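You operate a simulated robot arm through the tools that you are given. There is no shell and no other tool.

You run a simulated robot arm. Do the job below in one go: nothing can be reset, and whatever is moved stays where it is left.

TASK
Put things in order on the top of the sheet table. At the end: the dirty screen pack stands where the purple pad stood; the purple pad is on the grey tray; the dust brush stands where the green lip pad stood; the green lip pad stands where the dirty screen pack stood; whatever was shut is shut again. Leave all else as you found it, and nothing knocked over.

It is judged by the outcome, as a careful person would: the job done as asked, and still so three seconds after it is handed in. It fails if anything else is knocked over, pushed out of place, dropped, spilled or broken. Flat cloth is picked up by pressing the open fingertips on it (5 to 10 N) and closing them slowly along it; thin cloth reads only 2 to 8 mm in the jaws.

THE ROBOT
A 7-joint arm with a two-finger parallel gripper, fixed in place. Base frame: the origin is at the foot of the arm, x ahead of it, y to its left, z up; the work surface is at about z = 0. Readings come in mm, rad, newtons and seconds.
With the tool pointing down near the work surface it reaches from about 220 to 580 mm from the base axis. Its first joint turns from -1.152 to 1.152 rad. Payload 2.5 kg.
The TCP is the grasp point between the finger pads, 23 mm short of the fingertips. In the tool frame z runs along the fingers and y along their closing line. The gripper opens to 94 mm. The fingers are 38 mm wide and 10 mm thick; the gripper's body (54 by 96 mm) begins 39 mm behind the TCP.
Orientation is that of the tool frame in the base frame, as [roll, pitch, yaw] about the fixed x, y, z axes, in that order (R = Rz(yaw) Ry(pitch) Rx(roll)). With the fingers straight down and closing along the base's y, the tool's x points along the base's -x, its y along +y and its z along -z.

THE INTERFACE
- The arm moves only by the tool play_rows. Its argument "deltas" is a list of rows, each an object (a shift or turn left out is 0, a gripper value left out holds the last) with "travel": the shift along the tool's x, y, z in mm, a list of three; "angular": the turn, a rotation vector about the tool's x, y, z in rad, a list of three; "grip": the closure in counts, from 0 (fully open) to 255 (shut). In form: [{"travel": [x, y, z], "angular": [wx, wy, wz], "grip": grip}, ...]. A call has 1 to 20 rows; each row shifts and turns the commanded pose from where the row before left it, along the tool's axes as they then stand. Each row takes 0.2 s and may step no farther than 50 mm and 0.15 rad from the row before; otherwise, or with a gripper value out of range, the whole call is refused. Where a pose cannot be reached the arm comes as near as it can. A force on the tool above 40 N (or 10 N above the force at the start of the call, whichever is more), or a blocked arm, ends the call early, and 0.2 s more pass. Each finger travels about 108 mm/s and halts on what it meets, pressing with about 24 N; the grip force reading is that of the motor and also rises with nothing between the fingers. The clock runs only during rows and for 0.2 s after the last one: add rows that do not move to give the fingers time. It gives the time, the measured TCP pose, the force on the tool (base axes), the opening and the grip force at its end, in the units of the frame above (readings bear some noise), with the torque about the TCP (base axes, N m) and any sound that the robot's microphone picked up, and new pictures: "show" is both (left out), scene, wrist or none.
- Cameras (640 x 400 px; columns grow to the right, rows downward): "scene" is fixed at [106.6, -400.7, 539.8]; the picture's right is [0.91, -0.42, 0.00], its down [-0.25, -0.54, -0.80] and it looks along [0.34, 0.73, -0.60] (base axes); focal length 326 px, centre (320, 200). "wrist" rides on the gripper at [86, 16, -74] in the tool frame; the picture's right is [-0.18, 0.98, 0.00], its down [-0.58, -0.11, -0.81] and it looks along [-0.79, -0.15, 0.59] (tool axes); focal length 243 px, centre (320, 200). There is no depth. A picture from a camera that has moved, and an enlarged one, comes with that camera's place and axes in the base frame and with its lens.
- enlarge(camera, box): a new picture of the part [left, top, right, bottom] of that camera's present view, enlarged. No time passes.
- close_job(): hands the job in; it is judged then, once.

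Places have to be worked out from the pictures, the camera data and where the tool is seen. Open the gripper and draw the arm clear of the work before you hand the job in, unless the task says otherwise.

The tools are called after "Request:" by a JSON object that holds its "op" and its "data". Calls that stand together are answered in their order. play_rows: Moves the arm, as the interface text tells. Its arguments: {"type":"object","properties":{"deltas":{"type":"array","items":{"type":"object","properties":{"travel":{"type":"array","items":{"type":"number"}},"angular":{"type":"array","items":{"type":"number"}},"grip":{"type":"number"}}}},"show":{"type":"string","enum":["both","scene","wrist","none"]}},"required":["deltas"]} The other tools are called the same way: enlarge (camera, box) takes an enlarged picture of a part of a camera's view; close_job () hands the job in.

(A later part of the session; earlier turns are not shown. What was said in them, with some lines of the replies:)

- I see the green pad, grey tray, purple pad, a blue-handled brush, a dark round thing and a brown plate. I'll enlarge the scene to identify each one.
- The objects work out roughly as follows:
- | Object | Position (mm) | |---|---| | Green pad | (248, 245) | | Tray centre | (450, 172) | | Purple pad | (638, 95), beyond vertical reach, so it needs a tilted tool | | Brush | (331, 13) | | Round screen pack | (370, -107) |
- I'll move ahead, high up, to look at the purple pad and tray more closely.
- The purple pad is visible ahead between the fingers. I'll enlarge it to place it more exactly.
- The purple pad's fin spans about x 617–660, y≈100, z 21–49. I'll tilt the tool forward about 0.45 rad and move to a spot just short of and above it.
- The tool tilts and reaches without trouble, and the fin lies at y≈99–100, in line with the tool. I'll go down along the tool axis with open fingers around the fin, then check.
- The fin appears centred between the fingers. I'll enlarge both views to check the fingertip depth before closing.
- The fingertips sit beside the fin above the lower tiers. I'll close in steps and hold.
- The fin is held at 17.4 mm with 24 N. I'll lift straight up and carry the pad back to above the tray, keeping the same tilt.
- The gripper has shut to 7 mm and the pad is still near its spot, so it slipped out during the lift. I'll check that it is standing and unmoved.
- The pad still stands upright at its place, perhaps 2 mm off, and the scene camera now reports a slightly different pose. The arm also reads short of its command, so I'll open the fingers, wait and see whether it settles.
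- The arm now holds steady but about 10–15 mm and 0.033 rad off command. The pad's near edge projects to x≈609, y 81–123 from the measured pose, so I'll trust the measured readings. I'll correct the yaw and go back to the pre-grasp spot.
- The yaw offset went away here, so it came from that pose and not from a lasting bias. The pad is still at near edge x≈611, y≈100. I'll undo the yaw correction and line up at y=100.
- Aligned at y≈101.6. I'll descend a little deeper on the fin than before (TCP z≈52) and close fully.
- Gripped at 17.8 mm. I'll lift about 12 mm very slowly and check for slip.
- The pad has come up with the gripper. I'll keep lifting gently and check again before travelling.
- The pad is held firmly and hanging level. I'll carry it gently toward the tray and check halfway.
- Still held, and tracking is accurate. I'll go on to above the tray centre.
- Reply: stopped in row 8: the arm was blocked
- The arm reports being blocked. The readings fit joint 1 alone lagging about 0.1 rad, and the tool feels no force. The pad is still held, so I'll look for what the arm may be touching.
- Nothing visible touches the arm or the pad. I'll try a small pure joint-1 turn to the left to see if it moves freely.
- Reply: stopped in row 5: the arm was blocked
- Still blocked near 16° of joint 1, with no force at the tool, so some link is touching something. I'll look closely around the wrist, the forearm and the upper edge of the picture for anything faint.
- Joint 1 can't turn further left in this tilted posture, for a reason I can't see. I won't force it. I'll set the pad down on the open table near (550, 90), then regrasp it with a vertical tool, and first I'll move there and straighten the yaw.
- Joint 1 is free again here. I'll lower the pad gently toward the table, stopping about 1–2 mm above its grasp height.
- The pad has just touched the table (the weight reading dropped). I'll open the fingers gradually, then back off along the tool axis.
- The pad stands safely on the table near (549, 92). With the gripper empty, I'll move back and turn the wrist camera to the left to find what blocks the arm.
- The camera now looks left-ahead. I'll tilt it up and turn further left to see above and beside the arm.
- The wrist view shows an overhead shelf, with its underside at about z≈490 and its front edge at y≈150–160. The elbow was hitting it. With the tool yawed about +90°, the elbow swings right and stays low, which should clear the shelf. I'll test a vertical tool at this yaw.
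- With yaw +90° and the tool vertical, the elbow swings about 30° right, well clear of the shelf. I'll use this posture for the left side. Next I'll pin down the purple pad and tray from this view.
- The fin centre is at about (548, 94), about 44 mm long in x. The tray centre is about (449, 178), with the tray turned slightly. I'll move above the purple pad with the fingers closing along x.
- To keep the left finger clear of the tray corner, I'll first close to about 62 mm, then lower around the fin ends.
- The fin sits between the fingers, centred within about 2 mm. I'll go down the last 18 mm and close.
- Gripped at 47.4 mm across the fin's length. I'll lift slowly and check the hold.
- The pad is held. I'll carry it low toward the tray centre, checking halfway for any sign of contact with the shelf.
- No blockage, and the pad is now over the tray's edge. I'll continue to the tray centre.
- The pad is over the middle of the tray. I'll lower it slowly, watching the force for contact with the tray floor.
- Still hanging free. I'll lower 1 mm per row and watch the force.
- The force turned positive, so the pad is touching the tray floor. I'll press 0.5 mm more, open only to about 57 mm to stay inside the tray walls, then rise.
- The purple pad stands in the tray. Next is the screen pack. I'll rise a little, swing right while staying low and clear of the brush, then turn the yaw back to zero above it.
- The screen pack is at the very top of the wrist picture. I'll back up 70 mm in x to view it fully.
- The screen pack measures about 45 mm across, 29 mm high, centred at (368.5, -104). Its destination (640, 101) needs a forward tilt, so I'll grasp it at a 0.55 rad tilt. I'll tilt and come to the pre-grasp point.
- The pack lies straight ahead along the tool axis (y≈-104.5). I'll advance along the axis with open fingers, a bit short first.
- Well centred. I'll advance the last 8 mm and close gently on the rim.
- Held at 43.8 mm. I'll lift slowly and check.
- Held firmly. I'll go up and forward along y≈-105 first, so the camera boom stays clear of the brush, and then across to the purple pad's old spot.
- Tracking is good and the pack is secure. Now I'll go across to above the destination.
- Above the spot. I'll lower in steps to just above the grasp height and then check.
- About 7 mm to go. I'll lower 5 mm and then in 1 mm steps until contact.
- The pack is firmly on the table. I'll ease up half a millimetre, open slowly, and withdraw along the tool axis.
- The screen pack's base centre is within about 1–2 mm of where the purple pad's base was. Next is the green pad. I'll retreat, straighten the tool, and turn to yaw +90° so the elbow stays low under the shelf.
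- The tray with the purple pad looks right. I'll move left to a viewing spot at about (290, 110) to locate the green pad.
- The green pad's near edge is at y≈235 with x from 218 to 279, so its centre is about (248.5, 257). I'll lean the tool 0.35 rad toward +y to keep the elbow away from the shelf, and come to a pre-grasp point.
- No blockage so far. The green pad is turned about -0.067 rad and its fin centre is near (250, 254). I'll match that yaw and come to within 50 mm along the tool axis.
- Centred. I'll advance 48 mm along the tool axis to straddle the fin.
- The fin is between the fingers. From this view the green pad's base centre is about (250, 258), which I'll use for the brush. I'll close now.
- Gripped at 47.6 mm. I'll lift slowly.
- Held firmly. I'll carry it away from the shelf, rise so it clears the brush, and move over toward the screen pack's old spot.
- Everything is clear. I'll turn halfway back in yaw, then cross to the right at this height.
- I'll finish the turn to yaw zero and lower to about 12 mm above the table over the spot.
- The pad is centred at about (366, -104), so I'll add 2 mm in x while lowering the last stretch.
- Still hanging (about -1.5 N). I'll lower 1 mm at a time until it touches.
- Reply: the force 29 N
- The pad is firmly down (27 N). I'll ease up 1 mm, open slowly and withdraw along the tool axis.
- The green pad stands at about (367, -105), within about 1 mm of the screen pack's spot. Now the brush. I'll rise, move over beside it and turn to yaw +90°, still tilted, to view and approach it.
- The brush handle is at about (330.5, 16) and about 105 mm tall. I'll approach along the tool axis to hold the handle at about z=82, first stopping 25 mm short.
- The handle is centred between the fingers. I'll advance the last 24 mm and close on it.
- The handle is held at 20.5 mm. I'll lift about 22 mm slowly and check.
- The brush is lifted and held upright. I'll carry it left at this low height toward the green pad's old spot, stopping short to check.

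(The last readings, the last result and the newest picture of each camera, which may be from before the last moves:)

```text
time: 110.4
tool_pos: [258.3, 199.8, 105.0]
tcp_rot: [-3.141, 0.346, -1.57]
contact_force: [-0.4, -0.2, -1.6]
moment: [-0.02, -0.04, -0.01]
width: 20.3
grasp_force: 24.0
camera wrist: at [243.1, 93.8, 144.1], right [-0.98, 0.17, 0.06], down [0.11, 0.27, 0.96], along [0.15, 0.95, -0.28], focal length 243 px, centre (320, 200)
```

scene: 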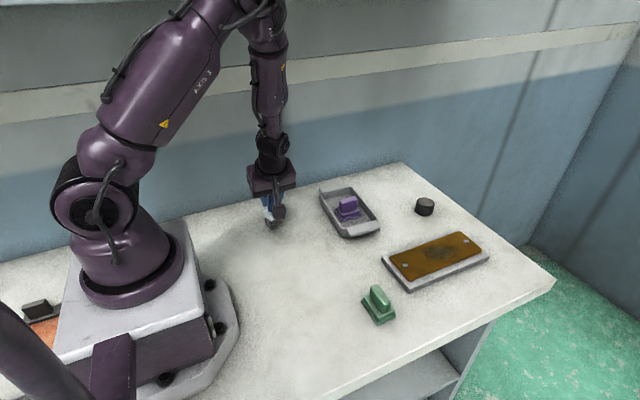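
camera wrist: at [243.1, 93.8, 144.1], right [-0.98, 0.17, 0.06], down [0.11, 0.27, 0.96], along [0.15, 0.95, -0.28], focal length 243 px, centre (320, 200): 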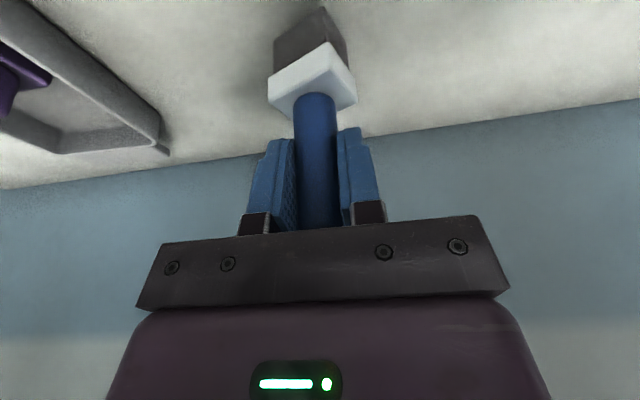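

No blockage. I'll finish the move to above (250, 257.5) while lowering about 10 mm.

Request:
{"op": "play_rows", "data": {"deltas": [{"travel": [-10, 1.7, 5.8]}, {"travel": [-10.2, 1.6, 5.8]}, {"travel": [-10.2, 1.7, 5.8]}, {"travel": [-10.2, 1.6, 5.8]}, {"travel": [-10.2, 1.7, 5.9]}, {"travel": [0, 0, 0]}]}}

Request:
{"op": "enlarge", "data": {"camera": "scene", "box": [220, 170, 316, 230]}}

```text
time: 111.8
tool_pos: [250.2, 259.6, 94.8]
tcp_rot: [-3.141, 0.349, -1.57]
contact_force: [-0.2, 0.6, -1.5]
moment: [-0.02, 0.01, 0.01]
width: 20.3
grasp_force: 24.6
camera wrist: at [234.0, 152.8, 134.9], right [-0.98, 0.17, 0.06], down [0.11, 0.27, 0.96], along [0.15, 0.95, -0.28], focal length 243 px, centre (320, 200)
```

scene: 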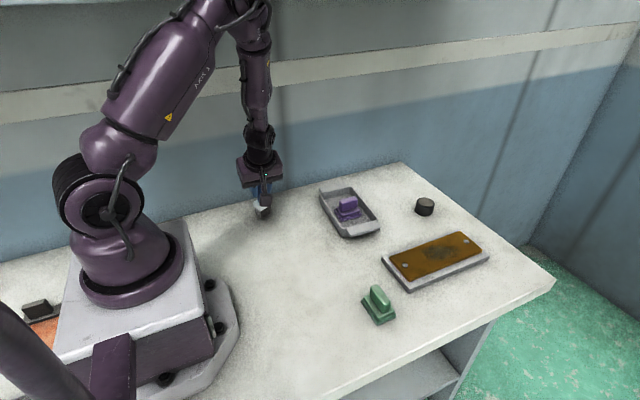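
wrist: 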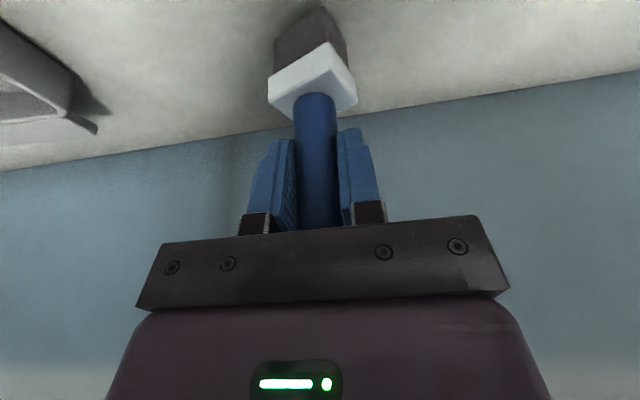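

```text
6.67 times, centred on (268, 200) of scene
camera zoom: at [106.6, -400.7, 539.8], right [0.91, -0.42, 0.0], down [-0.25, -0.54, -0.8], along [0.34, 0.73, -0.6], focal length 2176 px, centre (667, 200)
```

zoom: 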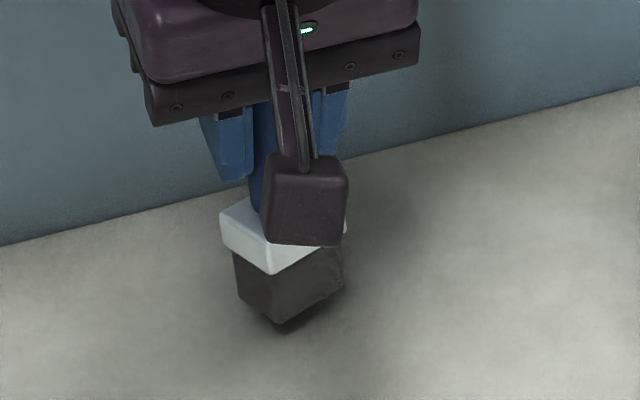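

Above the spot at (250, 258–259). I'll lower 8 mm, then go in 1 mm steps.

Request:
{"op": "play_rows", "data": {"deltas": [{"travel": [1.4, 0, 3.8]}, {"travel": [1.4, 0, 3.8]}, {"travel": [0.68, 0, 1.88]}, {"travel": [0, 0, 0]}], "show": "scene"}}

Request:
{"op": "play_rows", "data": {"deltas": [{"travel": [0.34, 0, 0.94]}, {"travel": [0, 0, 0]}], "show": "none"}}

```text
time: 112.8
tool_pos: [251.0, 257.8, 84.1]
tcp_rot: [-3.141, 0.348, -1.57]
contact_force: [0.4, 0.4, -1.1]
moment: [0.02, 0.03, -0.01]
width: 20.0
grasp_force: 23.8
```

scene: 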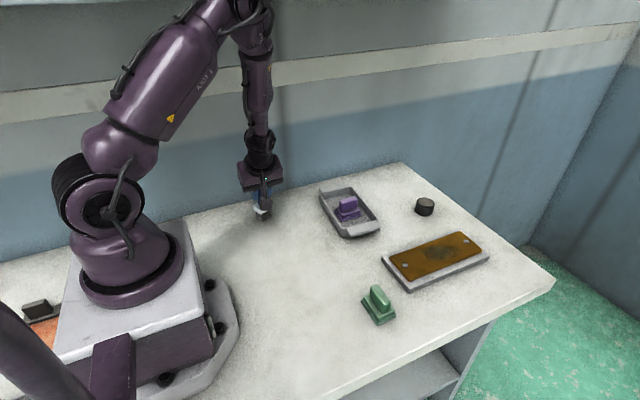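

```text
time: 113.4
tool_pos: [249.9, 258.9, 84.8]
tcp_rot: [-3.139, 0.351, -1.568]
contact_force: [-4.6, -4.0, 17.6]
moment: [-0.19, 0.29, 0.02]
width: 20.6
grasp_force: 24.1
```

The brush is on the table (17.6 N). I'll ease up slightly, open slowly, wait, and check that it stands.

Request:
{"op": "play_rows", "data": {"deltas": [{"travel": [-0.25, 0, -0.7]}, {"travel": [0, 0, 0]}, {"grip": 195}, {"grip": 180}, {"grip": 150}, {"grip": 90}, {"grip": 0}, {"grip": 0}]}}

Request:
{"op": "enlarge", "data": {"camera": "scene", "box": [220, 170, 316, 230]}}

```text
time: 115.2
tool_pos: [249.9, 258.4, 85.3]
tcp_rot: [3.141, 0.349, -1.571]
contact_force: [-0.5, -0.1, -0.5]
moment: [-0.01, -0.02, 0.0]
width: 93.8
grasp_force: 0.1
camera wrist: at [233.5, 152.2, 124.5], right [-0.98, 0.17, 0.06], down [0.11, 0.27, 0.96], along [0.15, 0.95, -0.28], focal length 243 px, centre (320, 200)
```

scene: 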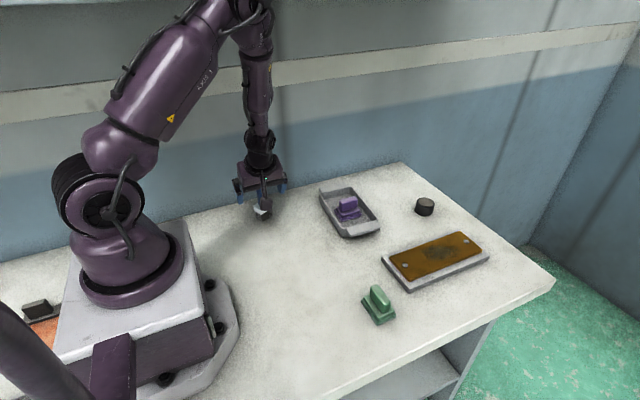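
wrist: 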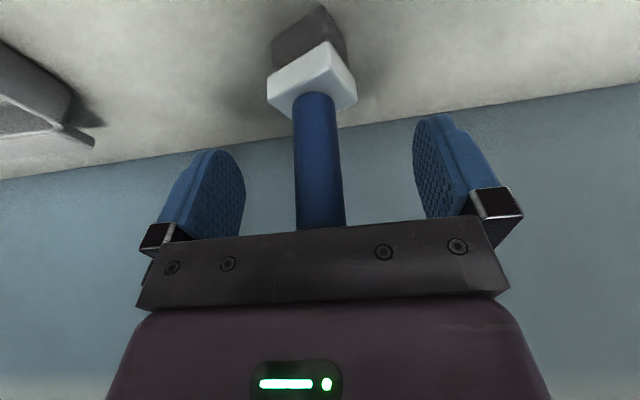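

```text
6.67 times, centred on (268, 200) of scene
camera zoom: at [106.6, -400.7, 539.8], right [0.91, -0.42, 0.0], down [-0.25, -0.54, -0.8], along [0.34, 0.73, -0.6], focal length 2176 px, centre (667, 200)
```

zoom: 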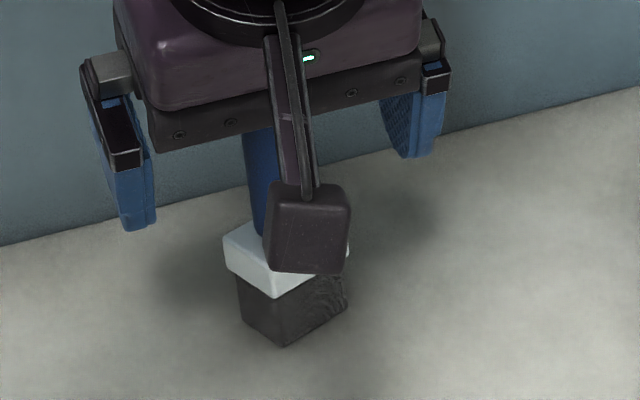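

The brush stands upright on its base. I'll withdraw along the tool axis, then move away from under the shelf.

Request:
{"op": "play_rows", "data": {"deltas": [{"travel": [0, 0, -8]}, {"travel": [0, 0, -14]}, {"travel": [0, 0, -18]}, {"travel": [18, -2, -11]}, {"travel": [18, -2, -11]}, {"travel": [18, -2, -11]}, {"travel": [18, -2, -11]}, {"travel": [18, -2, -11]}, {"travel": [18, -2, -11]}, {"travel": [0, 0, 0]}]}}

Request:
{"op": "enlarge", "data": {"camera": "scene", "box": [220, 170, 316, 230]}}

Request:
{"op": "enlarge", "data": {"camera": "wrist", "box": [240, 40, 400, 160]}}

```text
time: 117.4
tool_pos: [258.9, 118.6, 149.1]
tcp_rot: [-3.141, 0.349, -1.57]
contact_force: [0.0, -0.4, 0.2]
moment: [0.02, 0.03, -0.03]
width: 94.0
grasp_force: 0.1
camera wrist: at [243.5, 12.4, 188.7], right [-0.98, 0.17, 0.06], down [0.11, 0.27, 0.96], along [0.15, 0.95, -0.28], focal length 243 px, centre (320, 200)
```

scene: 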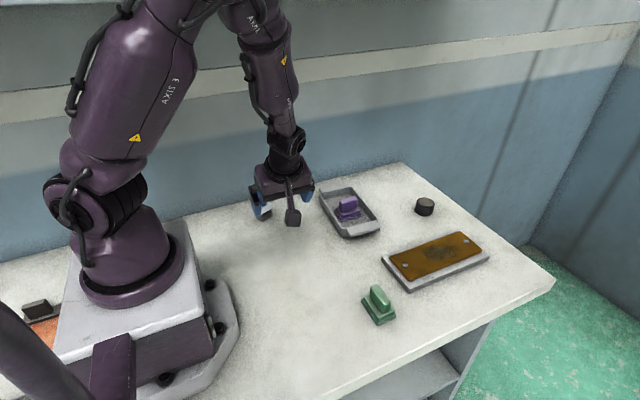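
wrist: 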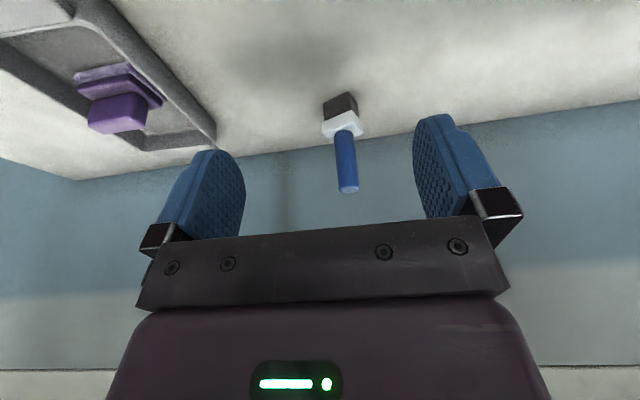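

```text
6.67 times, centred on (268, 200) of scene
camera zoom: at [106.6, -400.7, 539.8], right [0.91, -0.42, 0.0], down [-0.25, -0.54, -0.8], along [0.34, 0.73, -0.6], focal length 2176 px, centre (667, 200)
```

zoom: 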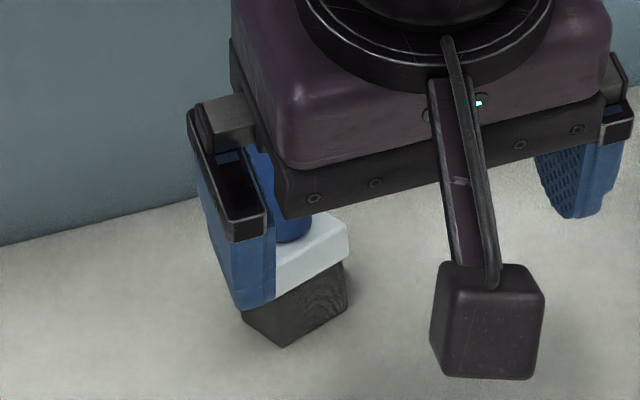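

```text
3.33 times, centred on (320, 100) of wrist
camera zoom: at [243.5, 12.4, 188.7], right [-0.98, 0.17, 0.06], down [0.11, 0.27, 0.96], along [0.15, 0.95, -0.28], focal length 809 px, centre (320, 533)
```

zoom: 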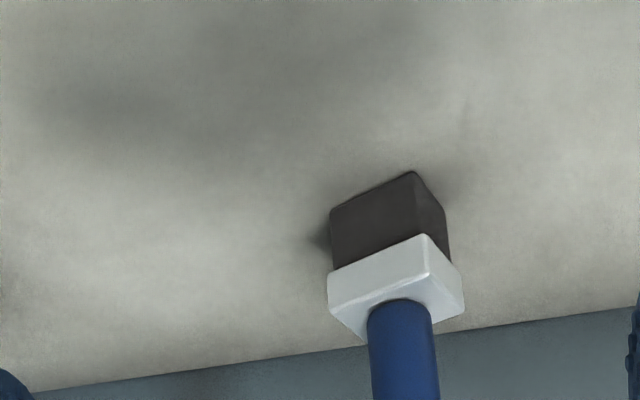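

The brush base centre reads about (250.5, 255), within 3 mm of the green pad's spot. I'll draw the arm up and clear of the work, and straighten it for a final look.

Request:
{"op": "play_rows", "data": {"deltas": [{"travel": [14.8, -6.2, -29]}, {"travel": [14.8, -6.2, -29]}, {"travel": [14.8, -6.2, -29]}, {"travel": [14.8, -6.2, -29]}, {"travel": [14.8, -6.2, -29]}, {"angular": [0, 0.15, 0]}, {"angular": [0, 0.15, 0]}, {"angular": [0, 0.05, 0]}, {"angular": [0, 0, 0.15]}, {"angular": [0, 0, 0.15]}, {"angular": [0, 0, 0.15]}, {"angular": [0, 0, 0.15]}, {"angular": [0, 0, 0.15]}, {"angular": [0, 0, 0.15]}, {"angular": [0, 0, 0.15]}, {"angular": [0, 0, 0.15]}, {"angular": [0, 0, 0.15]}, {"angular": [0, 0, 0.15]}, {"travel": [0, 0, 0]}]}}

Request:
{"op": "enlarge", "data": {"camera": "scene", "box": [230, 160, 390, 260]}}

Request:
{"op": "enlarge", "data": {"camera": "scene", "box": [330, 180, 500, 330]}}

```text
time: 121.4
tool_pos: [292.6, 1.1, 258.0]
tcp_rot: [-3.142, 0.001, -3.072]
contact_force: [0.6, -0.2, 0.5]
moment: [-0.02, 0.0, 0.0]
width: 94.1
grasp_force: 0.0
camera wrist: at [204.8, 12.3, 331.9], right [0.12, 0.99, 0.0], down [0.59, -0.07, 0.81], along [0.8, -0.09, -0.59], focal length 243 px, centre (320, 200)
```

scene: 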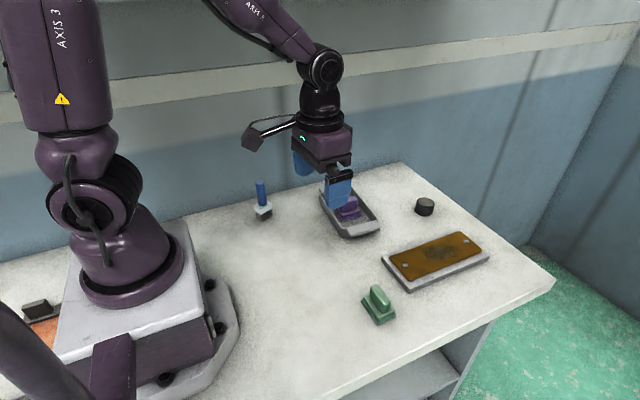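
wrist: 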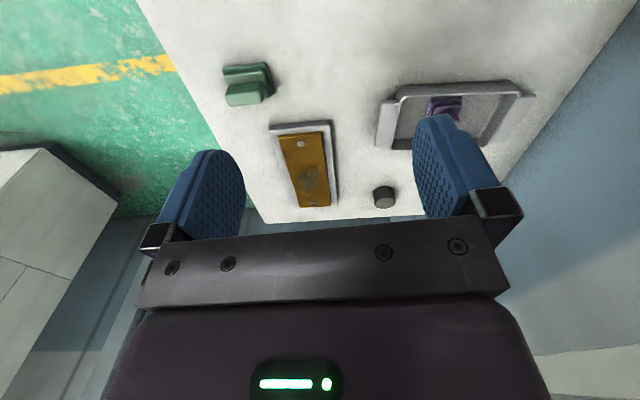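

```text
4.00 times, centred on (310, 210) of scene
camera zoom: at [106.6, -400.7, 539.8], right [0.91, -0.42, 0.0], down [-0.25, -0.54, -0.8], along [0.34, 0.73, -0.6], focal length 1306 px, centre (360, 160)
```

zoom: 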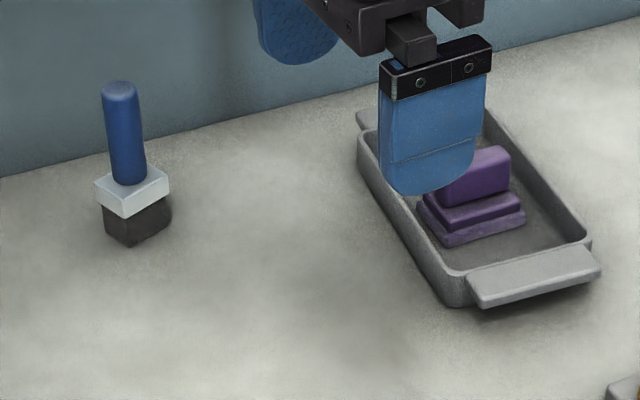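

```text
2.67 times, centred on (415, 255) of scene
camera zoom: at [106.6, -400.7, 539.8], right [0.91, -0.42, 0.0], down [-0.25, -0.54, -0.8], along [0.34, 0.73, -0.6], focal length 870 px, centre (67, 53)
```

zoom: 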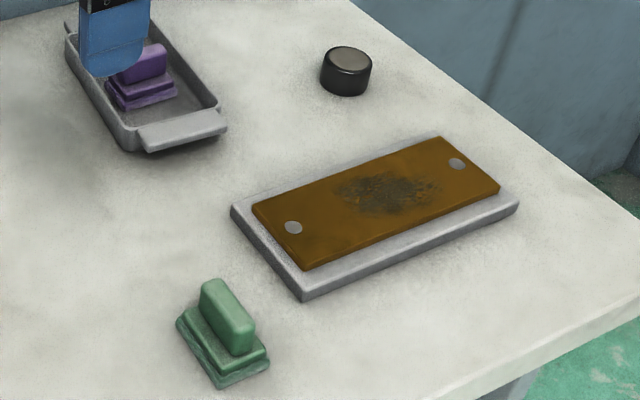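

The final views match the job:

- **Purple pad:** in the grey tray, and the tray has not moved.
- **Screen pack:** at the purple pad's spot.
- **Green pad:** at the screen pack's spot.
- **Brush:** standing at the green pad's spot.

The plate is untouched and I opened nothing. The gripper is open and well clear, so I'm handing it in.

Request:
{"op": "close_job", "data": {}}

```text
The job is handed in.
```

The table is in order and the job is handed in. In the last pictures everything was upright and the arm was clear with the gripper open.

| Item | Where it is now | How close |
|---|---|---|
| Dirty screen pack | where the purple pad stood | about 1–2 mm |
| Purple pad | on the grey tray, near its middle | – |
| Dust brush | where the green lip pad stood | about 3 mm |
| Green lip pad | where the dirty screen pack stood | about 1 mm |

- **Green pad's direction:** it faces a quarter turn from how it stood before.
- **Purple pad's first lift:** it slipped out of the fingers and stayed upright in place. I later set it down once on open table to grip it another way.
- **Overhead shelf:** the arm's elbow pressed against something above the table, most likely a shelf over its back. I backed off and kept the elbow low after that. The pictures show no harm on the table, but the shelf is outside the fixed camera's view, so I could not check it.
- **The rest:** the tray and the brown plate look unmoved. I opened nothing, so nothing needed shutting.
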